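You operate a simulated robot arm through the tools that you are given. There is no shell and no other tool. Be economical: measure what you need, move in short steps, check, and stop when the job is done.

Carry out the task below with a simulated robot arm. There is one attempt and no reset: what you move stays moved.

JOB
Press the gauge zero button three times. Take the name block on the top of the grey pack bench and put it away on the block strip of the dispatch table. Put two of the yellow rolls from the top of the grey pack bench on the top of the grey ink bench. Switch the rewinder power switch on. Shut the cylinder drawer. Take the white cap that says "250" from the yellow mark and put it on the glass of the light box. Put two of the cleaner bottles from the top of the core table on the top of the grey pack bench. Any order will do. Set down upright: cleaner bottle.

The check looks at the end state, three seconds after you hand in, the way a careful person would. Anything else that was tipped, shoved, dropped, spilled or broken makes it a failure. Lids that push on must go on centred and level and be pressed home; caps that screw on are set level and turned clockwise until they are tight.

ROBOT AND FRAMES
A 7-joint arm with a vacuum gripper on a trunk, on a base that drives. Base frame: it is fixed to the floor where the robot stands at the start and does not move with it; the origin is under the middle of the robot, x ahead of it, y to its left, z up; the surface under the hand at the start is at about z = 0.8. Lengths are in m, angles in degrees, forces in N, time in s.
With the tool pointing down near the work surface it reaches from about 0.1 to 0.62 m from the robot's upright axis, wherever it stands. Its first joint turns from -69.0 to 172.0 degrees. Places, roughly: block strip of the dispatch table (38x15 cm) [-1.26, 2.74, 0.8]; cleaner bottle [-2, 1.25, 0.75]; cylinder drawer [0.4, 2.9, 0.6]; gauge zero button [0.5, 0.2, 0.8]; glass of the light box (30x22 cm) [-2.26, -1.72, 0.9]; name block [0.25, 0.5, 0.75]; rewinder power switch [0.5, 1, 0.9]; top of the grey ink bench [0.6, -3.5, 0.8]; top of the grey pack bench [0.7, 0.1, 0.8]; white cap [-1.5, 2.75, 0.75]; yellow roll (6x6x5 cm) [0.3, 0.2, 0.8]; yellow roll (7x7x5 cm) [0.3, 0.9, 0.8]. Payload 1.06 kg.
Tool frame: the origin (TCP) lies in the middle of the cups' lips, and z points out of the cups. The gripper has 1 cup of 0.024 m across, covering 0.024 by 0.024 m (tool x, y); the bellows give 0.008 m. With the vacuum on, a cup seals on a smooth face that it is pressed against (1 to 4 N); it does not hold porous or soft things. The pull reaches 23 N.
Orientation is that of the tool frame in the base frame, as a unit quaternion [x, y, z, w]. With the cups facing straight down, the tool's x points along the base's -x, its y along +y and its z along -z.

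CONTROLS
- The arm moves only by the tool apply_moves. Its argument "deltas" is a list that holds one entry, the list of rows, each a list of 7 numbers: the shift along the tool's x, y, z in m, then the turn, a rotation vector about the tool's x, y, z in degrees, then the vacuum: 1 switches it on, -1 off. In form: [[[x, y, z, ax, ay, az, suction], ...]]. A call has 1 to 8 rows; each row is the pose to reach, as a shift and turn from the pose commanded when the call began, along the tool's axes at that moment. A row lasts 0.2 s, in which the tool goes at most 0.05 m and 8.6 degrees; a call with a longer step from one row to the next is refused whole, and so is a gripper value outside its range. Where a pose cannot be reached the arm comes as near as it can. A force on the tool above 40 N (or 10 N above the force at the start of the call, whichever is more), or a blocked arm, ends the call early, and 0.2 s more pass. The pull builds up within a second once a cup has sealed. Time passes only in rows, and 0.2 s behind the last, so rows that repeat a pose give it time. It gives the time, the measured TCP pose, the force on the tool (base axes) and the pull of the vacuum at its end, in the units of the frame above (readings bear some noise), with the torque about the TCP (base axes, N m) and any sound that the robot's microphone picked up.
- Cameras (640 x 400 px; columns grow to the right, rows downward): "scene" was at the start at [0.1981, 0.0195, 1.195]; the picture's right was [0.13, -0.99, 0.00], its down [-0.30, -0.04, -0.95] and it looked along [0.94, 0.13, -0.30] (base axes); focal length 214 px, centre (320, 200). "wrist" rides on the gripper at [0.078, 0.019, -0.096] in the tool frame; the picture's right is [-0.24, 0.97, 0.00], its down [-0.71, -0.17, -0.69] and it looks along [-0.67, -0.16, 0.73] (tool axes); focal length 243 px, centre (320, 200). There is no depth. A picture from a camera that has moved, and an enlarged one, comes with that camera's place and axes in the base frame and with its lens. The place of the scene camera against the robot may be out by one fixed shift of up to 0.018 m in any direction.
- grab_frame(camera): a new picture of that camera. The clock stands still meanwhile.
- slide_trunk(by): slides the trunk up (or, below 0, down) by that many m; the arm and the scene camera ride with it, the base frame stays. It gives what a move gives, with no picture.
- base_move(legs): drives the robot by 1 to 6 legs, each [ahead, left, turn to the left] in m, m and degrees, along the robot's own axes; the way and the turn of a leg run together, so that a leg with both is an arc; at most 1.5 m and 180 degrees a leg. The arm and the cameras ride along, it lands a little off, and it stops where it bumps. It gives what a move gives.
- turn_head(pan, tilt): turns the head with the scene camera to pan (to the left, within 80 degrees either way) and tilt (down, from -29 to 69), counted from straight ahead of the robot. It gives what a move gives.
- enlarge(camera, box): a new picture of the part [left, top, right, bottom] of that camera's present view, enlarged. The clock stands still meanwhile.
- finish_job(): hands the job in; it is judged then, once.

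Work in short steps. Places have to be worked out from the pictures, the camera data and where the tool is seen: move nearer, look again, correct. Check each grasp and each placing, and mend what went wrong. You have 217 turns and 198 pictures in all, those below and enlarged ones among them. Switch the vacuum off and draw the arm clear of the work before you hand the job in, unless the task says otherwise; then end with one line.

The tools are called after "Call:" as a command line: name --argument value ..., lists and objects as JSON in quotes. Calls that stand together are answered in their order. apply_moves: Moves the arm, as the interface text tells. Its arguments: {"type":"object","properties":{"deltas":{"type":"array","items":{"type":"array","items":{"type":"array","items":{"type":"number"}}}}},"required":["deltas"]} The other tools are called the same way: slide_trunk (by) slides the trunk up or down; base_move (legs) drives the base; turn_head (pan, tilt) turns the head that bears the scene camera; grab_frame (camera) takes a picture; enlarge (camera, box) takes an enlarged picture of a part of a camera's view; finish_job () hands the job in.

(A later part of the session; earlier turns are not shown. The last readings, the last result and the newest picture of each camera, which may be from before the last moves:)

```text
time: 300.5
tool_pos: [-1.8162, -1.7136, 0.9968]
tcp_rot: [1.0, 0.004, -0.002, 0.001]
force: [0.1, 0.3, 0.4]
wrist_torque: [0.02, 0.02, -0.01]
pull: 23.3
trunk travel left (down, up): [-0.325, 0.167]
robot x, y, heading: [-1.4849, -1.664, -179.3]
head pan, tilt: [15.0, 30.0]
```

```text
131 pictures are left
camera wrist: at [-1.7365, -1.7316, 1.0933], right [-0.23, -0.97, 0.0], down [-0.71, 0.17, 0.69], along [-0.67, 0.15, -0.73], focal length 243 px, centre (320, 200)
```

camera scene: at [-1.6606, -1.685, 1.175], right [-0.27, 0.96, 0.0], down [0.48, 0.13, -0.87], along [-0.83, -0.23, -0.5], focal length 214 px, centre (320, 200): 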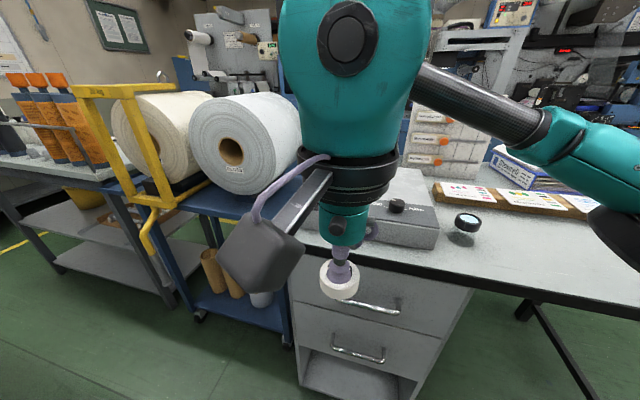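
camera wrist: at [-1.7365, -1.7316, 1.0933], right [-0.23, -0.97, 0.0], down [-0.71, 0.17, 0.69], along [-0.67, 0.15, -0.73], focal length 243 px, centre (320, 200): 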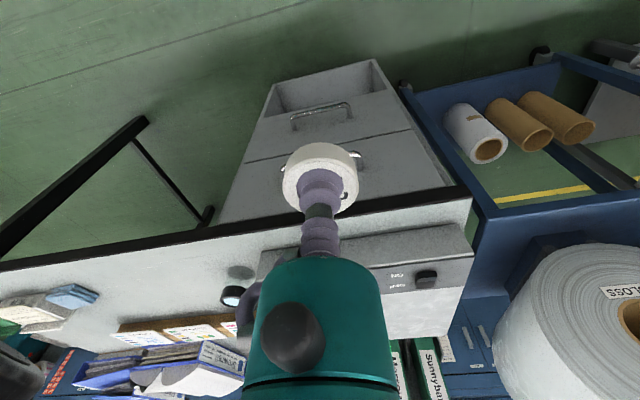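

The light box stands on the desk's left end. I drive 0.2 m nearer and shift right a bit, away from the paper rolls.

Call:
base_move --legs '[[0.2, -0.05, 0]]'

Call:
slide_trunk --by 0.1

Call:
turn_head --pan 0 --tilt 40

Call:
grab_frame --camera "scene"

Call:
grab_frame --camera "wrist"

```text
time: 302.1
tool_pos: [-2.0187, -1.6674, 0.9979]
tcp_rot: [1.0, 0.008, -0.001, 0.002]
force: [-1.0, -0.3, 0.1]
wrist_torque: [0.0, 0.02, 0.02]
pull: 22.7
trunk travel left (down, up): [-0.325, 0.167]
robot x, y, heading: [-1.6911, -1.6177, -178.9]
head pan, tilt: [15.0, 30.0]
```

```text
time: 303.5
tool_pos: [-2.018, -1.6681, 1.097]
tcp_rot: [1.0, 0.007, -0.003, 0.001]
force: [0.4, 0.6, 0.6]
wrist_torque: [-0.01, -0.01, 0.03]
pull: 22.6
trunk travel left (down, up): [-0.425, 0.067]
robot x, y, heading: [-1.6901, -1.6209, -179.0]
head pan, tilt: [15.0, 30.0]
```

```text
time: 304.2
tool_pos: [-2.0197, -1.6666, 1.0968]
tcp_rot: [1.0, 0.007, -0.002, 0.001]
force: [0.3, 0.0, -0.4]
wrist_torque: [-0.04, 0.01, -0.03]
pull: 23.5
trunk travel left (down, up): [-0.425, 0.067]
robot x, y, heading: [-1.6896, -1.6154, -179.1]
head pan, tilt: [0.0, 40.0]
```

```text
130 pictures are left
camera scene: at [-1.8268, -1.6139, 1.2679], right [-0.02, 1.0, 0.0], down [0.64, 0.01, -0.77], along [-0.77, -0.01, -0.64], focal length 214 px, centre (320, 200)
```

scene: 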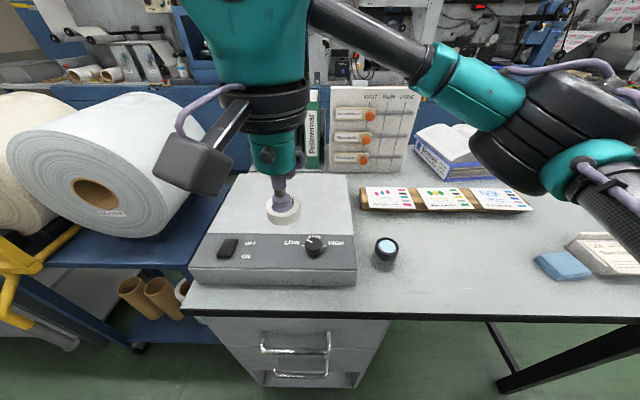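

```text
129 pictures are left
camera wrist: at [-1.9387, -1.6849, 1.1933], right [-0.22, -0.98, 0.0], down [-0.71, 0.16, 0.69], along [-0.67, 0.15, -0.73], focal length 243 px, centre (320, 200)
```

wrist: 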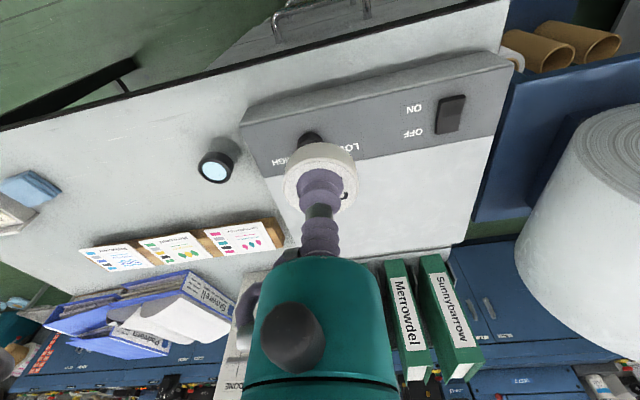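

The glass is centred near [−2.26, −1.73]. I take the cap to about [−2.23, −1.71] and lower part way.

Call:
apply_moves --deltas '[[[-0.04, 0.007, 0.01, 0, 0, 0, 1], [-0.08, 0.014, 0.03, 0, 0, 0, 1], [-0.12, 0.021, 0.05, 0, 0, 0, 1], [-0.16, 0.028, 0.07, 0, 0, 0, 1], [-0.2, 0.035, 0.09, 0, 0, 0, 1], [-0.21, 0.04, 0.13, 0, 0, 0, 1], [-0.21, 0.04, 0.15, 0, 0, 0, 1]]]'

Call:
grab_frame --camera "scene"

Call:
grab_frame --camera "wrist"

```text
time: 305.8
tool_pos: [-2.2297, -1.7069, 0.9474]
tcp_rot: [1.0, 0.007, -0.003, 0.001]
force: [0.9, -0.5, -0.8]
wrist_torque: [-0.01, -0.02, 0.0]
pull: 23.1
trunk travel left (down, up): [-0.425, 0.067]
robot x, y, heading: [-1.6876, -1.618, -179.0]
head pan, tilt: [0.0, 40.0]
```

```text
128 pictures are left
camera scene: at [-1.8268, -1.6138, 1.2679], right [-0.02, 1.0, 0.0], down [0.64, 0.01, -0.77], along [-0.77, -0.01, -0.64], focal length 214 px, centre (320, 200)
```

scene: 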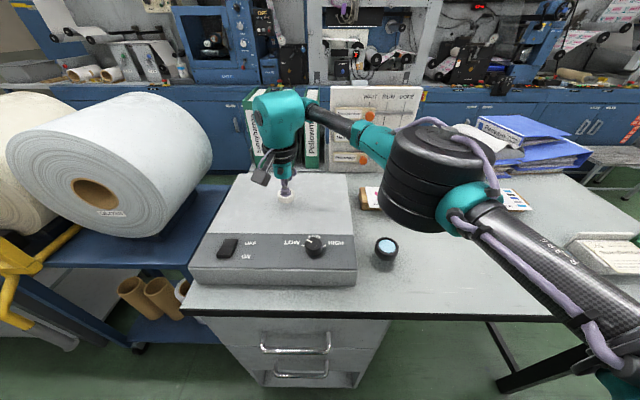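

```text
127 pictures are left
camera wrist: at [-2.149, -1.7254, 1.0436], right [-0.22, -0.98, 0.0], down [-0.71, 0.16, 0.69], along [-0.67, 0.15, -0.73], focal length 243 px, centre (320, 200)
```

wrist: 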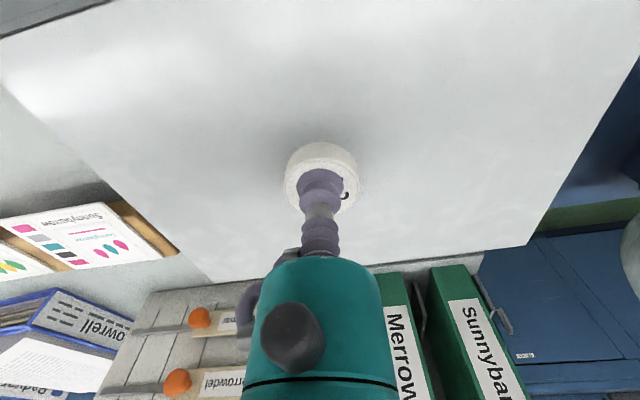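

The cap is over the middle of the glass. I lower it carefully until contact.

Call:
apply_moves --deltas '[[[0, 0, 0.01, 0, 0, 0, 1], [0, 0, 0.015, 0, 0, 0, 1], [0, 0, 0.02, 0, 0, 0, 1], [0, 0, 0.024, 0, 0, 0, 1], [0, 0, 0.028, 0, 0, 0, 1], [0, 0, 0.032, 0, 0, 0, 1]]]'

```text
time: 307.1
tool_pos: [-2.2283, -1.7119, 0.9262]
tcp_rot: [1.0, 0.006, -0.006, 0.006]
force: [4.0, 5.2, 28.4]
wrist_torque: [0.03, 0.04, -0.02]
pull: 22.9
trunk travel left (down, up): [-0.425, 0.067]
robot x, y, heading: [-1.6926, -1.618, -179.0]
head pan, tilt: [0.0, 40.0]
stopped in row 6: the force on the tool passed its limit at 46 N (the readings are from after the stop); the commanded pose is now the measured one
```

It rests on the glass at z ≈ 0.926. I ease off and release.

Call:
apply_moves --deltas '[[[0, 0, -0.002, 0, 0, 0, -1], [0, 0, -0.003, 0, 0, 0, -1], [0, 0, -0.003, 0, 0, 0, -1], [0, 0, -0.003, 0, 0, 0, -1], [0, 0, -0.004, 0, 0, 0, -1], [0, 0, -0.015, 0, 0, 0, -1], [0, 0, -0.05, 0, 0, 0, -1], [0, 0, -0.09, 0, 0, 0, -1]]]'

Call:
grab_frame --camera "wrist"

```text
time: 308.9
tool_pos: [-2.2308, -1.7123, 1.0142]
tcp_rot: [1.0, 0.006, -0.004, 0.003]
force: [-0.3, -0.4, 1.0]
wrist_torque: [-0.02, -0.01, 0.01]
pull: 0.1
trunk travel left (down, up): [-0.425, 0.067]
robot x, y, heading: [-1.6889, -1.6125, -178.9]
head pan, tilt: [0.0, 40.0]
```

```text
126 pictures are left
camera wrist: at [-2.1496, -1.7289, 1.1098], right [-0.22, -0.97, 0.01], down [-0.7, 0.17, 0.69], along [-0.67, 0.15, -0.72], focal length 243 px, centre (320, 200)
```

wrist: 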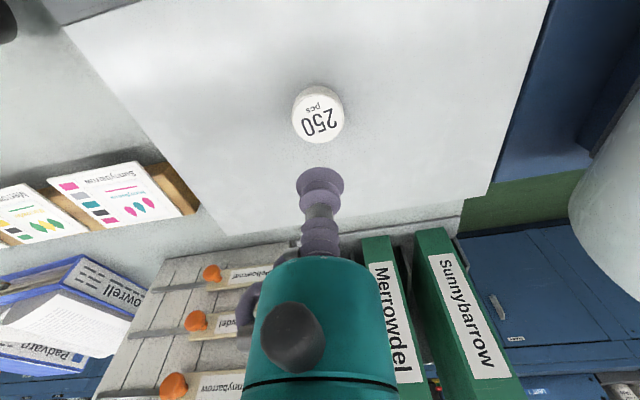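

The cap is on the glass. I retract, back off, and look toward the core table with the bottles.

Call:
apply_moves --deltas '[[[0.04, 0, -0.02, 0, 0, 0, -1], [0.08, 0, -0.04, 0, 0, 0, -1], [0.12, 0, -0.05, 0, 0, 0, -1], [0.16, 0, -0.05, 0, 0, 0, -1], [0.2, 0, -0.05, 0, 0, 0, -1], [0.24, 0, -0.05, 0, 0, 0, -1]]]'

Call:
base_move --legs '[[-0.6, 0, 0], [0, -0.9, 0]]'

Call:
turn_head --pan -70 --tilt 25

Call:
grab_frame --camera "scene"

Call:
turn_head --pan -30 --tilt 20

Call:
grab_frame --camera "scene"

```text
time: 310.3
tool_pos: [-1.9904, -1.7067, 1.0606]
tcp_rot: [1.0, 0.006, -0.004, 0.004]
force: [-0.1, 0.3, -0.3]
wrist_torque: [0.0, 0.01, 0.03]
pull: 0.0
trunk travel left (down, up): [-0.425, 0.067]
robot x, y, heading: [-1.6919, -1.6184, -179.0]
head pan, tilt: [0.0, 40.0]
```

```text
time: 321.5
tool_pos: [-1.4013, -0.7884, 1.0594]
tcp_rot: [1.0, -0.012, -0.005, 0.003]
force: [0.5, 0.5, 0.1]
wrist_torque: [-0.03, -0.01, 0.01]
pull: 0.0
trunk travel left (down, up): [-0.425, 0.067]
robot x, y, heading: [-1.0955, -0.7107, 178.8]
head pan, tilt: [0.0, 40.0]
```

```text
time: 322.9
tool_pos: [-1.4031, -0.7881, 1.0606]
tcp_rot: [1.0, -0.012, -0.005, 0.003]
force: [-0.1, -0.5, 0.1]
wrist_torque: [-0.01, 0.06, 0.03]
pull: 0.1
trunk travel left (down, up): [-0.425, 0.067]
robot x, y, heading: [-1.0995, -0.7143, 178.8]
head pan, tilt: [-70.0, 25.0]
```

```text
125 pictures are left
camera scene: at [-1.1792, -0.6156, 1.2912], right [0.95, 0.32, 0.0], down [0.14, -0.4, -0.91], along [-0.29, 0.86, -0.42], focal length 214 px, centre (320, 200)
```

scene: 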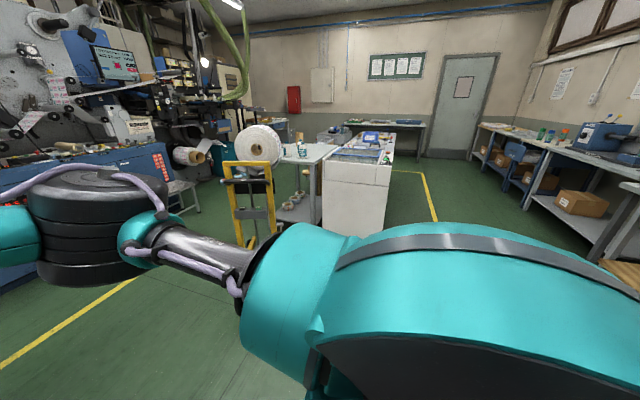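

```text
time: 324.0
tool_pos: [-1.4015, -0.7871, 1.0602]
tcp_rot: [1.0, -0.012, -0.004, 0.004]
force: [0.0, 0.4, 0.1]
wrist_torque: [-0.01, -0.01, 0.02]
pull: 0.1
trunk travel left (down, up): [-0.425, 0.067]
robot x, y, heading: [-1.1002, -0.7116, 178.8]
head pan, tilt: [-30.0, 20.0]
```

```text
124 pictures are left
camera scene: at [-1.229, -0.6545, 1.2993], right [0.52, 0.86, 0.0], down [0.29, -0.18, -0.94], along [-0.8, 0.49, -0.34], focal length 214 px, centre (320, 200)
```

scene: 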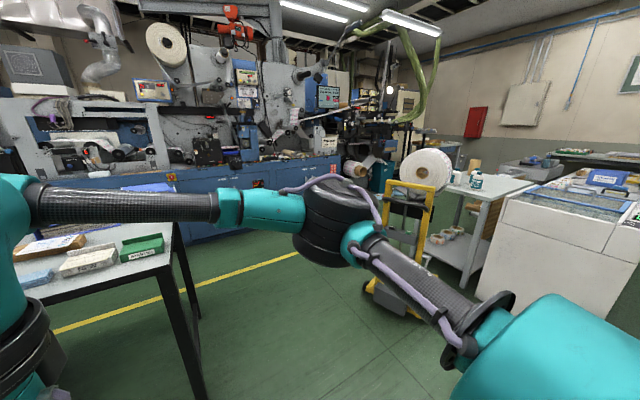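

The core table is behind a yellow trolley and beside the white cabinet. I turn right to face +y and go nearer for a good look.

Call:
base_move --legs '[[0, 0, -89], [0.5, 0.3, 0]]'

Call:
turn_head --pan 25 --tilt 30

Call:
grab_frame --camera "scene"

```text
time: 331.0
tool_pos: [-1.4827, 0.0821, 1.0605]
tcp_rot: [0.708, -0.706, -0.006, -0.001]
force: [-0.3, -0.5, 0.9]
wrist_torque: [0.01, 0.05, 0.04]
pull: 0.1
trunk travel left (down, up): [-0.425, 0.067]
robot x, y, heading: [-1.3982, -0.2221, 90.4]
head pan, tilt: [-30.0, 20.0]
```

```text
time: 332.2
tool_pos: [-1.4831, 0.0815, 1.0609]
tcp_rot: [0.707, -0.707, -0.006, 0.0]
force: [0.7, -0.1, -0.6]
wrist_torque: [0.01, -0.02, -0.01]
pull: 0.1
trunk travel left (down, up): [-0.425, 0.067]
robot x, y, heading: [-1.396, -0.2213, 90.2]
head pan, tilt: [25.0, 30.0]
```

```text
123 pictures are left
camera scene: at [-1.428, -0.0707, 1.2832], right [0.9, 0.43, 0.0], down [0.21, -0.45, -0.87], along [-0.37, 0.78, -0.5], focal length 214 px, centre (320, 200)
```

scene: 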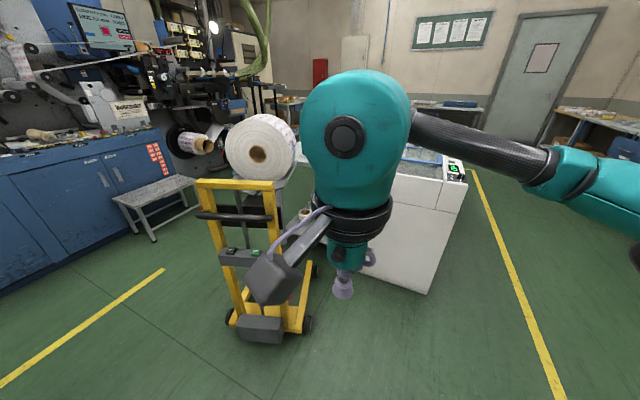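

The trolley blocks the front, but there is about 1 m of corridor on the west side (x −2.3 to −3.4). I strafe left to x ≈ −2.8 between desk and trolley, and look.

Call:
base_move --legs '[[0, 1.42, 0]]'

Call:
turn_head --pan -30 --tilt 25

Call:
grab_frame --camera "scene"

Call:
turn_head --pan 30 --tilt 30

Call:
grab_frame --camera "scene"

```text
time: 344.8
tool_pos: [-2.8973, 0.0697, 1.0599]
tcp_rot: [0.709, -0.705, -0.006, 0.0]
force: [-0.7, -0.2, 0.0]
wrist_torque: [-0.03, 0.01, 0.01]
pull: 0.1
trunk travel left (down, up): [-0.425, 0.067]
robot x, y, heading: [-2.8105, -0.234, 91.0]
head pan, tilt: [25.0, 30.0]
```

```text
time: 346.0
tool_pos: [-2.8967, 0.0695, 1.0612]
tcp_rot: [0.71, -0.704, -0.005, 0.0]
force: [0.7, 0.7, 0.9]
wrist_torque: [0.01, 0.01, 0.0]
pull: 0.1
trunk travel left (down, up): [-0.425, 0.067]
robot x, y, heading: [-2.8103, -0.2335, 90.7]
head pan, tilt: [-30.0, 25.0]
```

```text
122 pictures are left
camera scene: at [-2.7565, -0.0835, 1.2912], right [0.87, -0.49, 0.0], down [-0.21, -0.37, -0.91], along [0.44, 0.79, -0.42], focal length 214 px, centre (320, 200)
```

scene: 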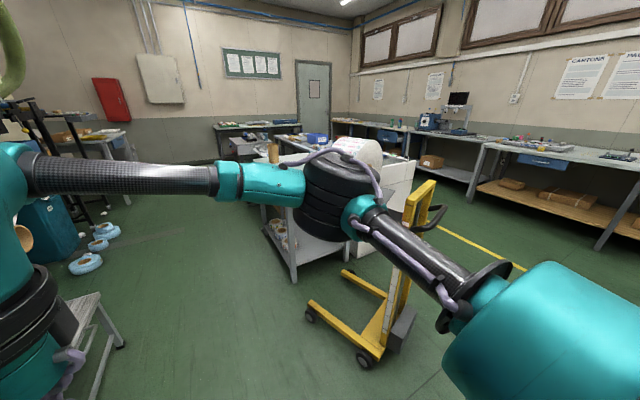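

```text
time: 347.3
tool_pos: [-2.8971, 0.0692, 1.061]
tcp_rot: [0.71, -0.704, -0.005, -0.001]
force: [-1.3, 0.3, -0.8]
wrist_torque: [0.0, -0.02, 0.05]
pull: 0.1
trunk travel left (down, up): [-0.425, 0.067]
robot x, y, heading: [-2.8108, -0.2331, 90.5]
head pan, tilt: [30.0, 30.0]
```

```text
121 pictures are left
camera scene: at [-2.8477, -0.086, 1.2832], right [0.86, 0.51, 0.0], down [0.25, -0.43, -0.87], along [-0.44, 0.75, -0.5], focal length 214 px, centre (320, 200)
```

scene: 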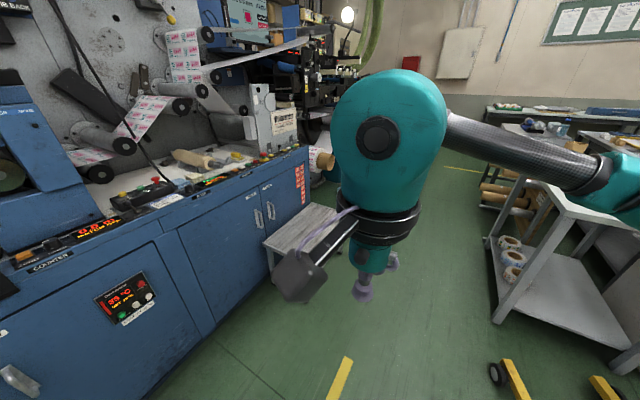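

The west corridor is free; the core table's west edge is at about x −2.33. I drive ahead to y ≈ 1.25 and turn right to face the table.

Call:
base_move --legs '[[1.45, 0, 0], [0, 0, -90]]'

Call:
turn_head --pan 0 --tilt 35

Call:
grab_frame --camera "scene"

Call:
grab_frame --camera "wrist"

```text
time: 358.5
tool_pos: [-2.5017, 1.3416, 1.0599]
tcp_rot: [0.004, 1.0, 0.003, 0.004]
force: [-0.5, 0.6, 0.3]
wrist_torque: [-0.02, 0.01, 0.0]
pull: 0.0
trunk travel left (down, up): [-0.425, 0.067]
robot x, y, heading: [-2.8054, 1.2643, 0.0]
head pan, tilt: [30.0, 30.0]
```

```text
time: 359.5
tool_pos: [-2.502, 1.3431, 1.0596]
tcp_rot: [0.004, 1.0, 0.003, 0.005]
force: [0.4, -0.6, 0.1]
wrist_torque: [-0.01, 0.0, -0.02]
pull: 0.0
trunk travel left (down, up): [-0.425, 0.067]
robot x, y, heading: [-2.8075, 1.2589, -0.5]
head pan, tilt: [0.0, 35.0]
```

```text
120 pictures are left
camera scene: at [-2.6458, 1.2667, 1.2754], right [0.0, -1.0, 0.0], down [-0.57, 0.0, -0.82], along [0.82, 0.0, -0.57], focal length 214 px, centre (320, 200)
```

scene: 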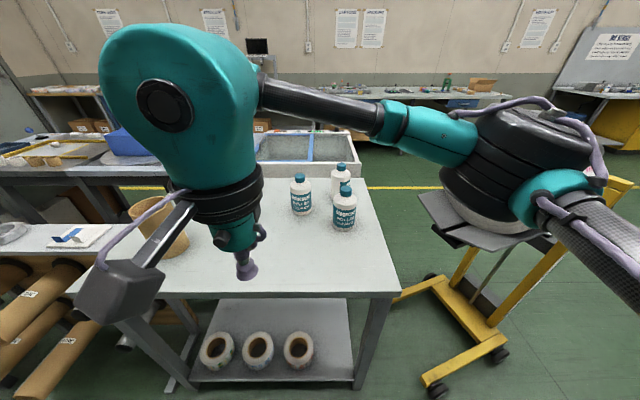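

```text
119 pictures are left
camera wrist: at [-2.579, 1.3608, 1.1561], right [0.24, 0.97, 0.01], down [0.7, -0.18, 0.69], along [0.67, -0.16, -0.72], focal length 243 px, centre (320, 200)
```

wrist: 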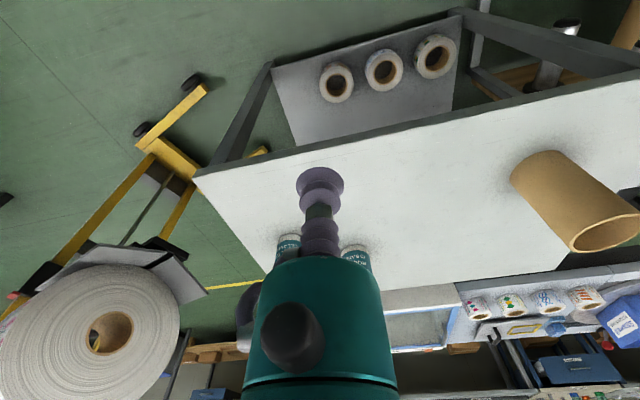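

Three bottles stand at about [−2.12, 1.19], [−2.03, 1.33] and [−2.0, 1.2], with cap tops near z 0.945. I drive 0.25 m ahead towards them.

Call:
base_move --legs '[[0.25, 0, 0]]'

Call:
turn_head --pan 0 --tilt 40

Call:
grab_frame --camera "scene"

Call:
grab_frame --camera "wrist"

```text
time: 361.4
tool_pos: [-2.2519, 1.3451, 1.0598]
tcp_rot: [0.0, 1.0, 0.003, 0.004]
force: [0.1, 0.3, -0.2]
wrist_torque: [-0.01, 0.02, -0.04]
pull: 0.2
trunk travel left (down, up): [-0.425, 0.067]
robot x, y, heading: [-2.5549, 1.263, 0.1]
head pan, tilt: [0.0, 35.0]
stopped in leg 1: the robot was blocked; the commanded pose is now the measured one
```

```text
time: 362.1
tool_pos: [-2.2513, 1.3456, 1.0606]
tcp_rot: [0.001, 1.0, 0.004, 0.004]
force: [-0.1, -0.1, 0.2]
wrist_torque: [-0.01, 0.01, -0.04]
pull: 0.0
trunk travel left (down, up): [-0.425, 0.067]
robot x, y, heading: [-2.5549, 1.2617, -0.1]
head pan, tilt: [0.0, 40.0]
```

```text
118 pictures are left
camera scene: at [-2.399, 1.2696, 1.2679], right [0.0, -1.0, 0.0], down [-0.64, 0.0, -0.77], along [0.77, 0.0, -0.64], focal length 214 px, centre (320, 200)
```

scene: 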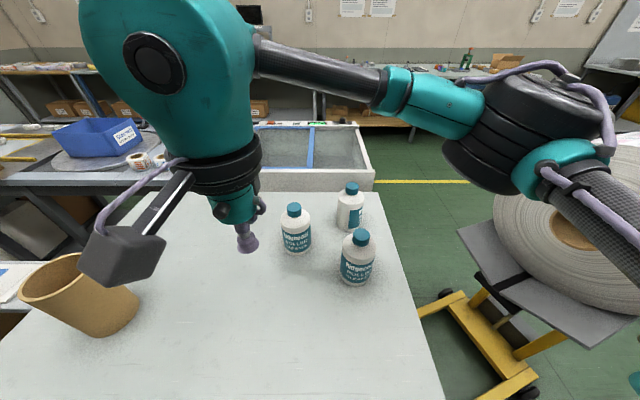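

```text
117 pictures are left
camera wrist: at [-2.3298, 1.3643, 1.1562], right [0.24, 0.97, 0.01], down [0.7, -0.18, 0.69], along [0.67, -0.16, -0.72], focal length 243 px, centre (320, 200)
```

wrist: 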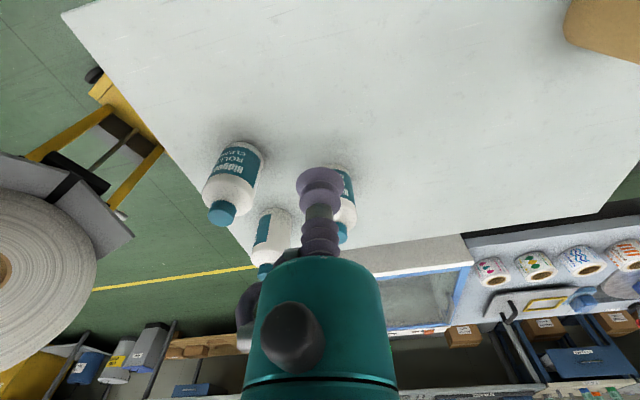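

I back off 2 cm from the bumper contact. The front bottle's cap is at about [−2.105, 1.165, 0.91], so I move the cup above it.

Call:
base_move --legs '[[-0.02, 0, 0]]'

Call:
apply_moves --deltas '[[[-0.025, -0.03, 0.0, 0, 0, 0, -1], [-0.05, -0.06, 0.01, 0, 0, 0, -1], [-0.075, -0.09, 0.02, 0, 0, 0, -1], [-0.1, -0.12, 0.03, 0, 0, 0, -1], [-0.13, -0.15, 0.04, 0, 0, 0, -1], [-0.16, -0.18, 0.06, 0, 0, 0, -1]]]'

Call:
grab_frame --camera "wrist"

Call:
grab_frame --camera "scene"

```text
time: 362.9
tool_pos: [-2.2721, 1.3458, 1.0602]
tcp_rot: [0.0, 1.0, 0.003, 0.003]
force: [0.5, -0.8, 0.0]
wrist_torque: [-0.02, -0.04, -0.03]
pull: 0.0
trunk travel left (down, up): [-0.425, 0.067]
robot x, y, heading: [-2.5732, 1.2608, 0.3]
head pan, tilt: [0.0, 40.0]
```

```text
time: 364.3
tool_pos: [-2.1085, 1.1713, 0.9993]
tcp_rot: [-0.001, 1.0, 0.004, 0.005]
force: [0.2, 0.4, 0.4]
wrist_torque: [-0.01, -0.02, -0.04]
pull: 0.1
trunk travel left (down, up): [-0.425, 0.067]
robot x, y, heading: [-2.5763, 1.2613, 0.0]
head pan, tilt: [0.0, 40.0]
```

```text
116 pictures are left
camera wrist: at [-2.1869, 1.1884, 1.0963], right [0.23, 0.97, 0.01], down [0.7, -0.18, 0.69], along [0.67, -0.16, -0.72], focal length 243 px, centre (320, 200)
```

wrist: 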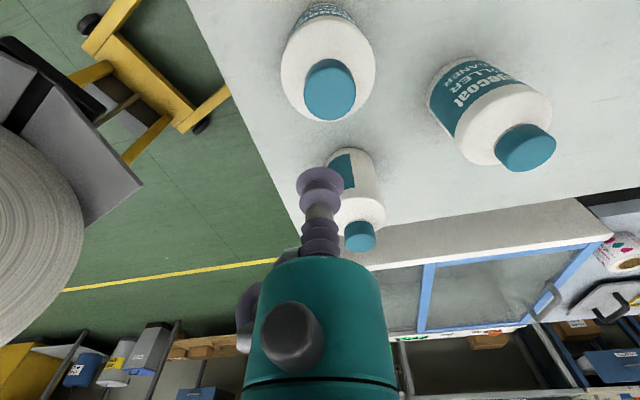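

```text
115 pictures are left
camera scene: at [-2.4182, 1.2691, 1.2678], right [0.0, -1.0, 0.0], down [-0.64, 0.0, -0.77], along [0.77, 0.0, -0.64], focal length 214 px, centre (320, 200)
```

scene: 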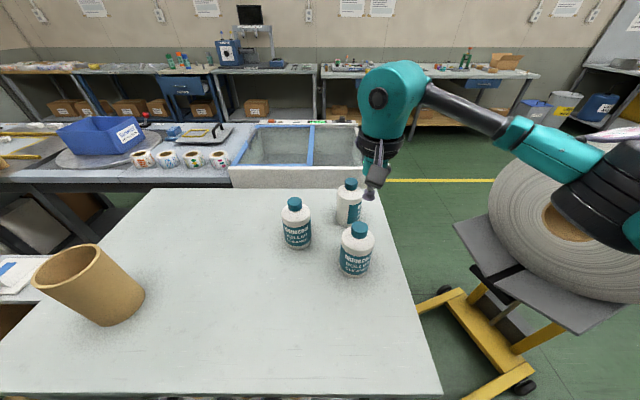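

Re-triangulated, the front cap is at [−2.134, 1.178, 0.943]. I move over it at z 0.975 and check.

Call:
apply_moves --deltas '[[[0.013, 0.004, 0.0, 0, 0, 0, -1], [0.025, 0.007, 0.01, 0, 0, 0, -1], [0.025, 0.007, 0.02, 0, 0, 0, -1]]]'

Call:
enlarge --camera "wrist" --box '[220, 40, 420, 240]'

Call:
enlarge --camera "scene" --box '[260, 140, 420, 300]'

```text
time: 365.1
tool_pos: [-2.1359, 1.174, 0.9804]
tcp_rot: [0.001, 1.0, 0.003, 0.004]
force: [0.0, -0.2, 0.3]
wrist_torque: [0.02, 0.02, 0.0]
pull: 0.0
trunk travel left (down, up): [-0.425, 0.067]
robot x, y, heading: [-2.575, 1.2626, 0.1]
head pan, tilt: [0.0, 40.0]
```

```text
2.00 times, centred on (320, 140) of wrist
camera zoom: at [-2.2132, 1.192, 1.076], right [0.24, 0.97, 0.01], down [0.7, -0.18, 0.69], along [0.67, -0.16, -0.72], focal length 485 px, centre (320, 320)
```

zoom: 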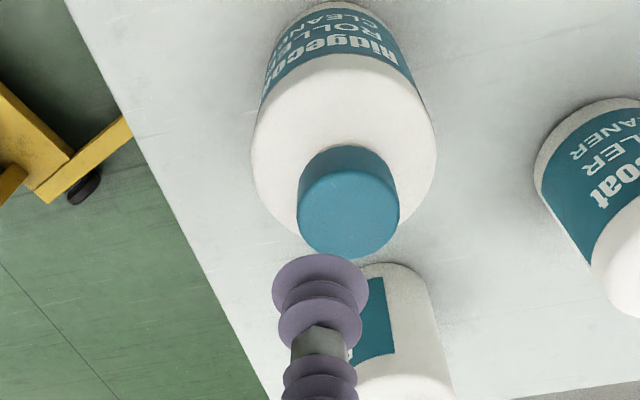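

```text
2.50 times, centred on (340, 220) of scene
camera zoom: at [-2.4183, 1.2694, 1.2679], right [0.0, -1.0, 0.0], down [-0.64, 0.0, -0.77], along [0.77, 0.0, -0.64], focal length 536 px, centre (270, 150)
```

zoom: 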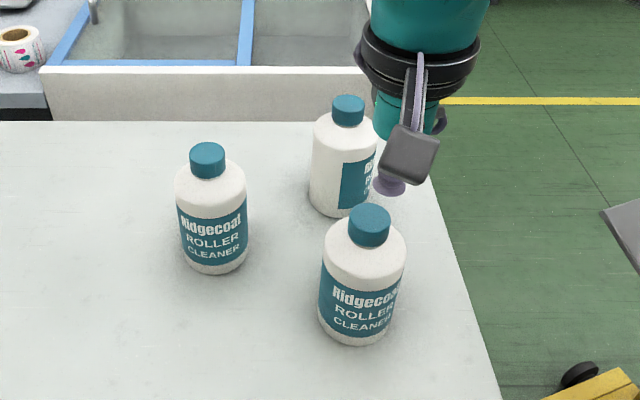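

The cap lies about 1 cm to +y and 5 mm to +x of the cup. I correct and descend with the vacuum on.

Call:
apply_moves --deltas '[[[-0.006, 0.01, 0.0, 0, 0, 0, 1], [-0.006, 0.01, 0.015, 0, 0, 0, 1], [-0.006, 0.01, 0.025, 0, 0, 0, 1], [-0.006, 0.01, 0.031, 0, 0, 0, 1], [-0.006, 0.01, 0.035, 0, 0, 0, 1], [-0.006, 0.01, 0.038, 0, 0, 0, 1]]]'

Call:
enlarge --camera "wrist" --box '[220, 40, 420, 240]'

```text
time: 366.5
tool_pos: [-2.1274, 1.1835, 0.9411]
tcp_rot: [0.0, 1.0, 0.003, 0.004]
force: [0.3, 0.7, 0.1]
wrist_torque: [-0.01, 0.0, 0.03]
pull: 22.3
trunk travel left (down, up): [-0.425, 0.067]
robot x, y, heading: [-2.5737, 1.2618, 0.4]
head pan, tilt: [0.0, 40.0]
```

```text
2.00 times, centred on (320, 140) of wrist
camera zoom: at [-2.2071, 1.2015, 1.037], right [0.24, 0.97, 0.01], down [0.7, -0.18, 0.69], along [0.67, -0.16, -0.72], focal length 485 px, centre (320, 320)
```

zoom: 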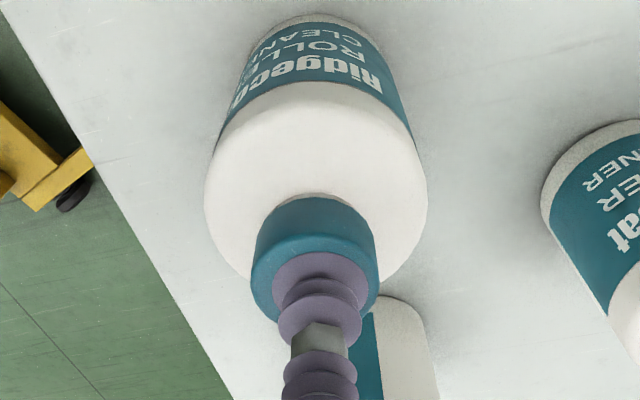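

It sealed. I lift straight up slowly and check.

Call:
apply_moves --deltas '[[[0, 0, -0.01, 0, 0, 0, 1], [0, 0, -0.03, 0, 0, 0, 1], [0, 0, -0.06, 0, 0, 0, 1], [0, 0, -0.09, 0, 0, 0, 1], [0, 0, -0.12, 0, 0, 0, 1], [0, 0, -0.15, 0, 0, 0, 1]]]'

Call:
grab_frame --camera "scene"

```text
time: 367.9
tool_pos: [-2.1306, 1.1839, 1.0924]
tcp_rot: [0.001, 1.0, 0.004, 0.004]
force: [0.9, 0.6, -3.7]
wrist_torque: [-0.02, -0.01, 0.04]
pull: 23.1
trunk travel left (down, up): [-0.425, 0.067]
robot x, y, heading: [-2.5769, 1.2599, 0.0]
head pan, tilt: [0.0, 40.0]
```

```text
111 pictures are left
camera scene: at [-2.4183, 1.2696, 1.2678], right [0.0, -1.0, 0.0], down [-0.64, 0.0, -0.77], along [0.77, 0.0, -0.64], focal length 214 px, centre (320, 200)
```

scene: 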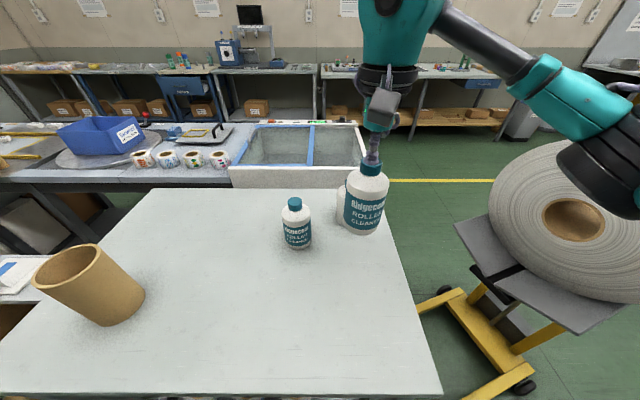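

The bottle is held and hangs straight. I retract it, back out west of the table, and strafe right along the corridor to y ≈ −0.18.

Call:
apply_moves --deltas '[[[0.04, 0.01, 0, 0, 0, 0, 1], [0.08, 0.02, 0, 0, 0, 0, 1], [0.12, 0.03, 0, 0, 0, 0, 1], [0.15, 0.04, 0, 0, 0, 0, 1], [0.15, 0.04, 0, 0, 0, 0, 1]]]'

Call:
base_move --legs '[[-0.32, 0, 0], [0, -1.45, 0]]'

Call:
turn_head --pan 0 --tilt 25

Call:
grab_frame --camera "scene"

```text
time: 369.1
tool_pos: [-2.2826, 1.2241, 1.0915]
tcp_rot: [0.001, 1.0, 0.004, 0.005]
force: [0.5, 0.2, -3.9]
wrist_torque: [0.0, 0.0, 0.0]
pull: 22.8
trunk travel left (down, up): [-0.425, 0.067]
robot x, y, heading: [-2.5761, 1.2642, 0.2]
head pan, tilt: [0.0, 40.0]
```

```text
time: 383.7
tool_pos: [-2.5735, -0.2256, 1.0919]
tcp_rot: [-0.009, 1.0, 0.004, 0.005]
force: [0.4, -0.2, -3.1]
wrist_torque: [-0.01, 0.01, -0.02]
pull: 22.7
trunk travel left (down, up): [-0.425, 0.067]
robot x, y, heading: [-2.8702, -0.1918, 1.2]
head pan, tilt: [0.0, 40.0]
```

```text
time: 384.5
tool_pos: [-2.5724, -0.2262, 1.0924]
tcp_rot: [-0.009, 1.0, 0.004, 0.004]
force: [-0.8, 0.7, -4.2]
wrist_torque: [0.01, 0.03, 0.0]
pull: 23.4
trunk travel left (down, up): [-0.425, 0.067]
robot x, y, heading: [-2.8654, -0.1912, 1.3]
head pan, tilt: [0.0, 25.0]
```

```text
110 pictures are left
camera scene: at [-2.7044, -0.1827, 1.2911], right [0.02, -1.0, 0.0], down [-0.42, -0.01, -0.91], along [0.91, 0.02, -0.42], focal length 214 px, centre (320, 200)
```

scene: 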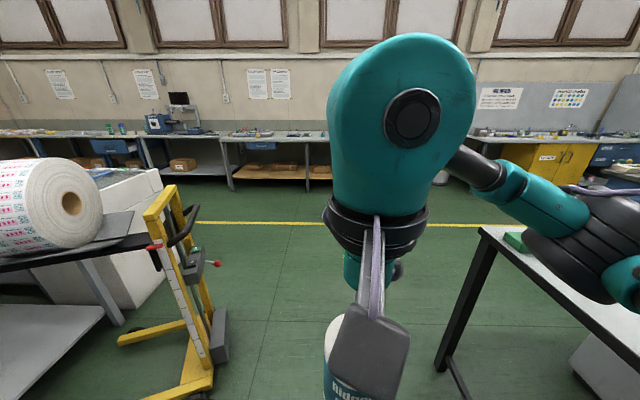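

The gap between trolley and desk is wide enough. I drive straight through to x ≈ −0.45.

Call:
base_move --legs '[[0, 0, -1.3], [1.2, 0, 0], [1.2, 0, 0], [0, 0.4, 0]]'

Call:
turn_head --pan 0 --tilt 35

Call:
grab_frame --camera "scene"

```text
time: 400.0
tool_pos: [-0.2114, 0.1415, 1.0926]
tcp_rot: [0.0, 1.0, 0.004, 0.004]
force: [-0.3, -0.2, -3.0]
wrist_torque: [0.01, 0.01, 0.0]
pull: 22.8
trunk travel left (down, up): [-0.425, 0.067]
robot x, y, heading: [-0.5048, 0.177, 0.2]
head pan, tilt: [0.0, 25.0]
```

```text
time: 400.7
tool_pos: [-0.2128, 0.1418, 1.0917]
tcp_rot: [0.0, 1.0, 0.003, 0.005]
force: [0.1, 1.1, -4.0]
wrist_torque: [-0.01, 0.03, 0.0]
pull: 22.6
trunk travel left (down, up): [-0.425, 0.067]
robot x, y, heading: [-0.508, 0.1796, -0.1]
head pan, tilt: [0.0, 35.0]
```

```text
109 pictures are left
camera scene: at [-0.3468, 0.1874, 1.2754], right [0.0, -1.0, 0.0], down [-0.57, 0.0, -0.82], along [0.82, 0.0, -0.57], focal length 214 px, centre (320, 200)
```

scene: 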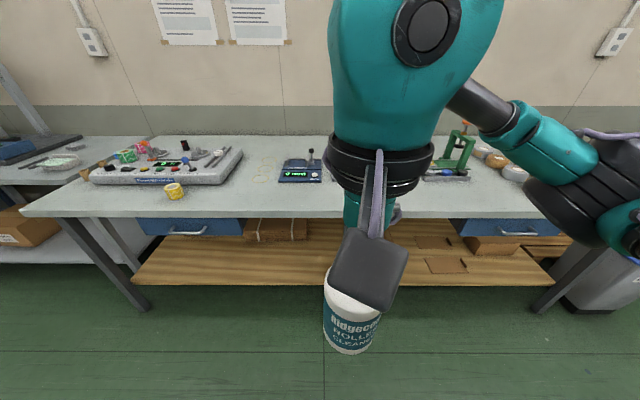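

I go ahead 0.45 m and left 0.13 m, so the bottle comes over the free front strip of the pack bench.

Call:
base_move --legs '[[0, 0.13, 0], [0.45, 0, 0]]'

Call:
grab_frame --camera "wrist"

```text
time: 404.8
tool_pos: [0.2364, 0.2677, 1.0915]
tcp_rot: [0.004, 1.0, 0.004, 0.005]
force: [0.0, -0.1, -3.6]
wrist_torque: [-0.01, -0.03, 0.01]
pull: 22.8
trunk travel left (down, up): [-0.425, 0.067]
robot x, y, heading: [-0.0576, 0.3067, -0.4]
head pan, tilt: [0.0, 35.0]
```

```text
108 pictures are left
camera wrist: at [0.1587, 0.2863, 1.1877], right [0.24, 0.97, 0.01], down [0.7, -0.18, 0.69], along [0.67, -0.16, -0.72], focal length 243 px, centre (320, 200)
```

wrist: 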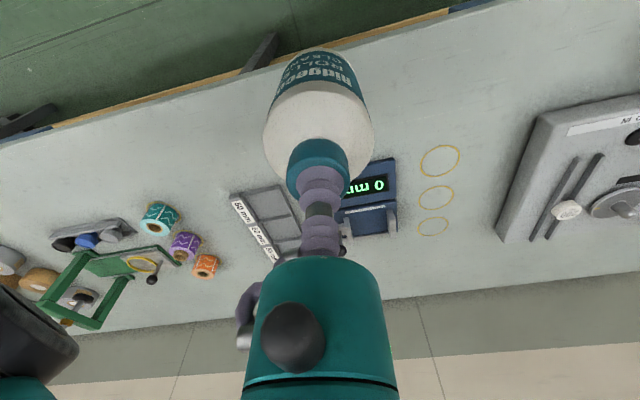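

I lower the bottle at about [0.325, 0.27], first to 2 cm above the bench.

Call:
apply_moves --deltas '[[[-0.03, 0, 0.02, 0, 0, 0, 1], [-0.06, 0, 0.05, 0, 0, 0, 1], [-0.09, 0, 0.08, 0, 0, 0, 1], [-0.09, 0, 0.11, 0, 0, 0, 1], [-0.09, 0, 0.13, 0, 0, 0, 1], [-0.09, 0, 0.13, 0, 0, 0, 1]]]'

Call:
grab_frame --camera "scene"

Call:
grab_frame --camera "wrist"

```text
time: 406.2
tool_pos: [0.3256, 0.2661, 0.9627]
tcp_rot: [0.004, 1.0, 0.003, 0.004]
force: [0.5, -0.3, -2.9]
wrist_torque: [0.02, 0.0, -0.03]
pull: 22.9
trunk travel left (down, up): [-0.425, 0.067]
robot x, y, heading: [-0.0583, 0.3108, -0.2]
head pan, tilt: [0.0, 35.0]
```

```text
107 pictures are left
camera scene: at [0.102, 0.3143, 1.2754], right [0.0, -1.0, 0.0], down [-0.57, 0.0, -0.82], along [0.82, 0.0, -0.57], focal length 214 px, centre (320, 200)
```

scene: 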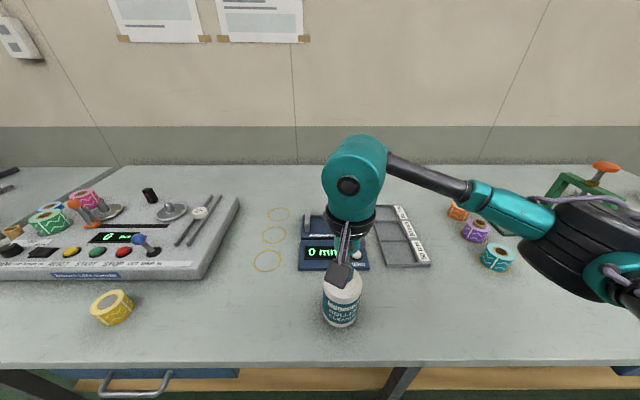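

```text
106 pictures are left
camera wrist: at [0.2485, 0.2843, 1.0586], right [0.24, 0.97, 0.01], down [0.7, -0.18, 0.69], along [0.67, -0.16, -0.72], focal length 243 px, centre (320, 200)
```

wrist: 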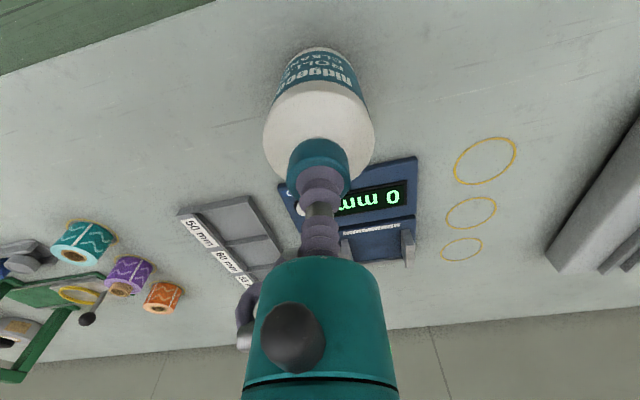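

The bottle is well clear of the gauge and the edge. I lower it until it touches.

Call:
apply_moves --deltas '[[[0, 0, 0.01, 0, 0, 0, 1], [0, 0, 0.016, 0, 0, 0, 1], [0, 0, 0.02, 0, 0, 0, 1], [0, 0, 0.023, 0, 0, 0, 1], [0, 0, 0.023, 0, 0, 0, 1]]]'

```text
time: 407.4
tool_pos: [0.3257, 0.268, 0.9409]
tcp_rot: [0.005, 1.0, 0.005, 0.004]
force: [1.8, 1.4, 9.7]
wrist_torque: [-0.03, -0.01, 0.01]
pull: 23.1
trunk travel left (down, up): [-0.425, 0.067]
robot x, y, heading: [-0.0563, 0.3079, -0.5]
head pan, tilt: [0.0, 35.0]
```

It stands on the bench. I release and lift.

Call:
apply_moves --deltas '[[[0, 0, 0, 0, 0, 0, -1], [0, 0, -0.001, 0, 0, 0, -1], [0, 0, -0.001, 0, 0, 0, -1], [0, 0, -0.001, 0, 0, 0, -1], [0, 0, -0.001, 0, 0, 0, -1], [0, 0, -0.012, 0, 0, 0, -1], [0, 0, -0.05, 0, 0, 0, -1], [0, 0, -0.1, 0, 0, 0, -1]]]'

Call:
grab_frame --camera "wrist"

```text
time: 409.2
tool_pos: [0.3265, 0.2672, 1.038]
tcp_rot: [0.004, 1.0, 0.004, 0.004]
force: [-0.9, -0.5, 0.4]
wrist_torque: [0.0, 0.03, -0.01]
pull: 0.0
trunk travel left (down, up): [-0.425, 0.067]
robot x, y, heading: [-0.0594, 0.3075, -0.3]
head pan, tilt: [0.0, 35.0]
```

```text
105 pictures are left
camera wrist: at [0.2495, 0.2862, 1.1336], right [0.24, 0.97, 0.01], down [0.7, -0.18, 0.69], along [0.67, -0.16, -0.72], focal length 243 px, centre (320, 200)
```

wrist: 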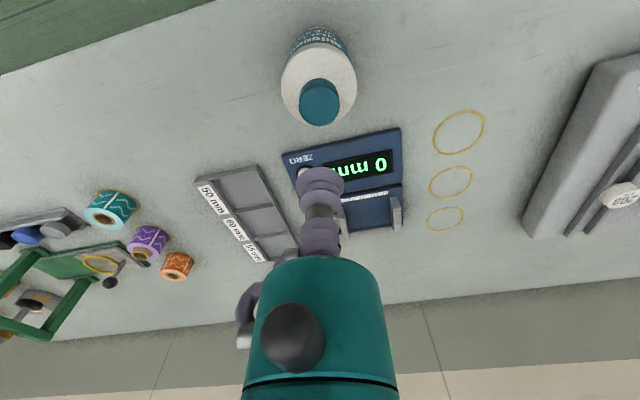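

The bottle stands upright. I return for the second one along the same route in reverse, checking the pose midway.

Call:
apply_moves --deltas '[[[0.03, 0, -0.02, 0, 0, 0, -1], [0.06, 0, -0.04, 0, 0, 0, -1], [0.09, 0, -0.05, 0, 0, 0, -1]]]'

Call:
base_move --legs '[[-0.45, 0, 0.3], [0, -0.49, 0]]'

```text
time: 410.0
tool_pos: [0.2335, 0.2698, 1.0885]
tcp_rot: [0.004, 1.0, 0.003, 0.004]
force: [0.3, -0.3, 1.1]
wrist_torque: [-0.01, -0.03, 0.01]
pull: 0.1
trunk travel left (down, up): [-0.425, 0.067]
robot x, y, heading: [-0.0578, 0.3068, -0.5]
head pan, tilt: [0.0, 35.0]
```

```text
time: 417.3
tool_pos: [-0.2231, -0.2222, 1.0889]
tcp_rot: [-0.002, 1.0, 0.003, 0.004]
force: [-0.4, 0.0, 0.3]
wrist_torque: [-0.02, -0.02, 0.03]
pull: 0.0
trunk travel left (down, up): [-0.425, 0.067]
robot x, y, heading: [-0.5136, -0.19, 0.8]
head pan, tilt: [0.0, 35.0]
```

The robot is at y −0.19, heading 0.8°. I trim the heading and reverse in two legs to x ≈ −2.87.

Call:
base_move --legs '[[0, 0, -0.8], [-1.18, 0, 0], [-1.18, 0, 0]]'

```text
time: 429.4
tool_pos: [-2.633, -0.1965, 1.0882]
tcp_rot: [0.007, 1.0, 0.003, 0.004]
force: [-0.9, 0.1, -0.5]
wrist_torque: [0.02, 0.04, -0.01]
pull: 0.1
trunk travel left (down, up): [-0.425, 0.067]
robot x, y, heading: [-2.9245, -0.1582, -0.8]
head pan, tilt: [0.0, 35.0]
```

I trim the heading, strafe left 1.48 m back to the core table, and move ahead 0.3 m.

Call:
base_move --legs '[[0, 0, 0.8], [0, 1.48, 0], [0.3, 0, 0]]'

Call:
grab_frame --camera "scene"

Call:
grab_frame --camera "wrist"

```text
time: 444.6
tool_pos: [-2.3244, 1.2958, 1.0879]
tcp_rot: [0.006, 1.0, 0.003, 0.006]
force: [-0.2, -0.3, 0.2]
wrist_torque: [0.01, 0.01, 0.03]
pull: 0.0
trunk travel left (down, up): [-0.425, 0.067]
robot x, y, heading: [-2.618, 1.3351, -0.5]
head pan, tilt: [0.0, 35.0]
```

```text
104 pictures are left
camera scene: at [-2.4572, 1.3409, 1.2753], right [-0.01, -1.0, 0.0], down [-0.57, 0.0, -0.82], along [0.82, -0.01, -0.57], focal length 214 px, centre (320, 200)
```

scene: 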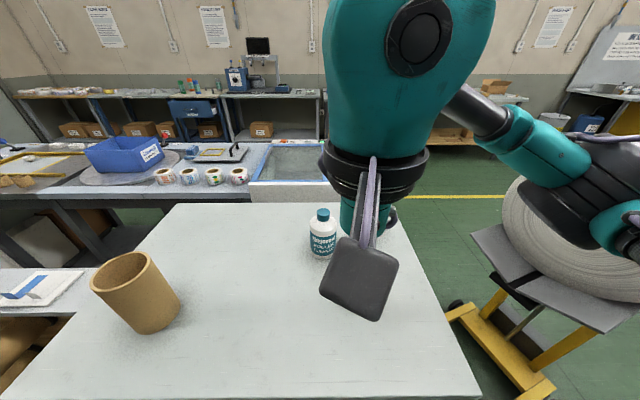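

```text
103 pictures are left
camera wrist: at [-2.4024, 1.3157, 1.1838], right [0.25, 0.97, 0.01], down [0.7, -0.18, 0.69], along [0.67, -0.16, -0.72], focal length 243 px, centre (320, 200)
```

wrist: 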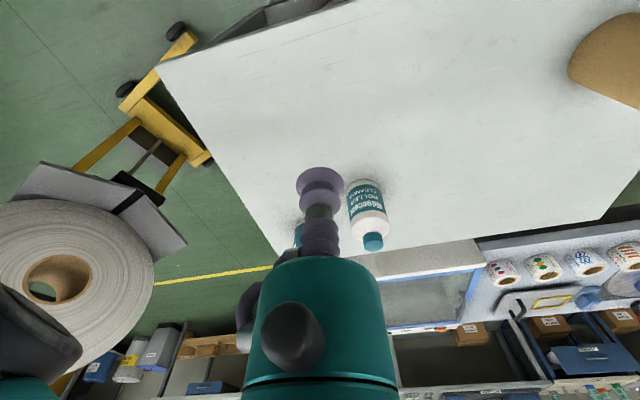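

The left bottle's cap is at about [−2.066, 1.326]. I drive 0.045 m ahead and bring the cup over it.

Call:
base_move --legs '[[0.045, 0, 0.4]]'

Call:
apply_moves --deltas '[[[-0.035, 0.005, 0.0, 0, 0, 0, -1], [-0.07, 0.01, 0.01, 0, 0, 0, -1], [-0.11, 0.015, 0.02, 0, 0, 0, -1], [-0.145, 0.02, 0.04, 0, 0, 0, -1], [-0.18, 0.025, 0.06, 0, 0, 0, -1], [-0.21, 0.03, 0.085, 0, 0, 0, -1]]]'

Call:
grab_frame --camera "wrist"

Call:
enlarge --camera "scene" --box '[240, 140, 400, 300]'

```text
time: 445.5
tool_pos: [-2.2786, 1.2987, 1.0874]
tcp_rot: [0.003, 1.0, 0.003, 0.004]
force: [0.8, 0.4, -0.2]
wrist_torque: [0.01, 0.04, 0.0]
pull: 0.2
trunk travel left (down, up): [-0.425, 0.067]
robot x, y, heading: [-2.5733, 1.334, -0.1]
head pan, tilt: [0.0, 35.0]
```

```text
time: 446.9
tool_pos: [-2.0651, 1.3261, 1.0038]
tcp_rot: [0.003, 1.0, 0.004, 0.004]
force: [0.0, 1.3, 0.7]
wrist_torque: [-0.01, 0.01, -0.01]
pull: 0.1
trunk travel left (down, up): [-0.425, 0.067]
robot x, y, heading: [-2.5705, 1.3366, -0.1]
head pan, tilt: [0.0, 35.0]
```

```text
102 pictures are left
camera wrist: at [-2.1433, 1.3449, 1.101], right [0.24, 0.97, 0.01], down [0.7, -0.18, 0.69], along [0.67, -0.16, -0.72], focal length 243 px, centre (320, 200)
```

wrist: 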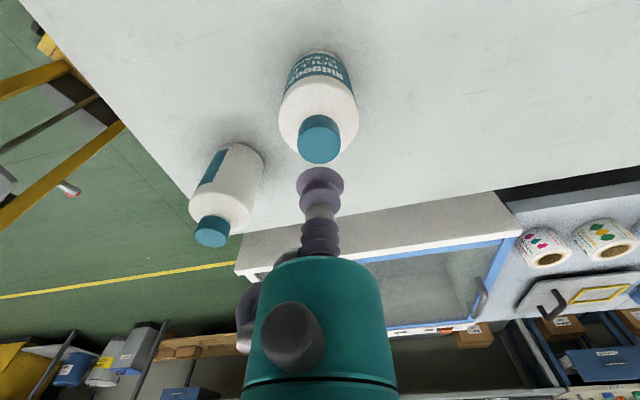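

```text
2.50 times, centred on (320, 220) of scene
camera zoom: at [-2.4114, 1.3418, 1.2754], right [0.0, -1.0, 0.0], down [-0.57, 0.0, -0.82], along [0.82, 0.0, -0.57], focal length 536 px, centre (320, 150)
```

zoom: 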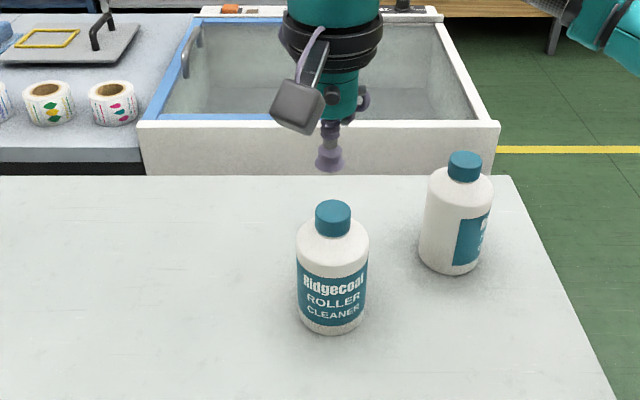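

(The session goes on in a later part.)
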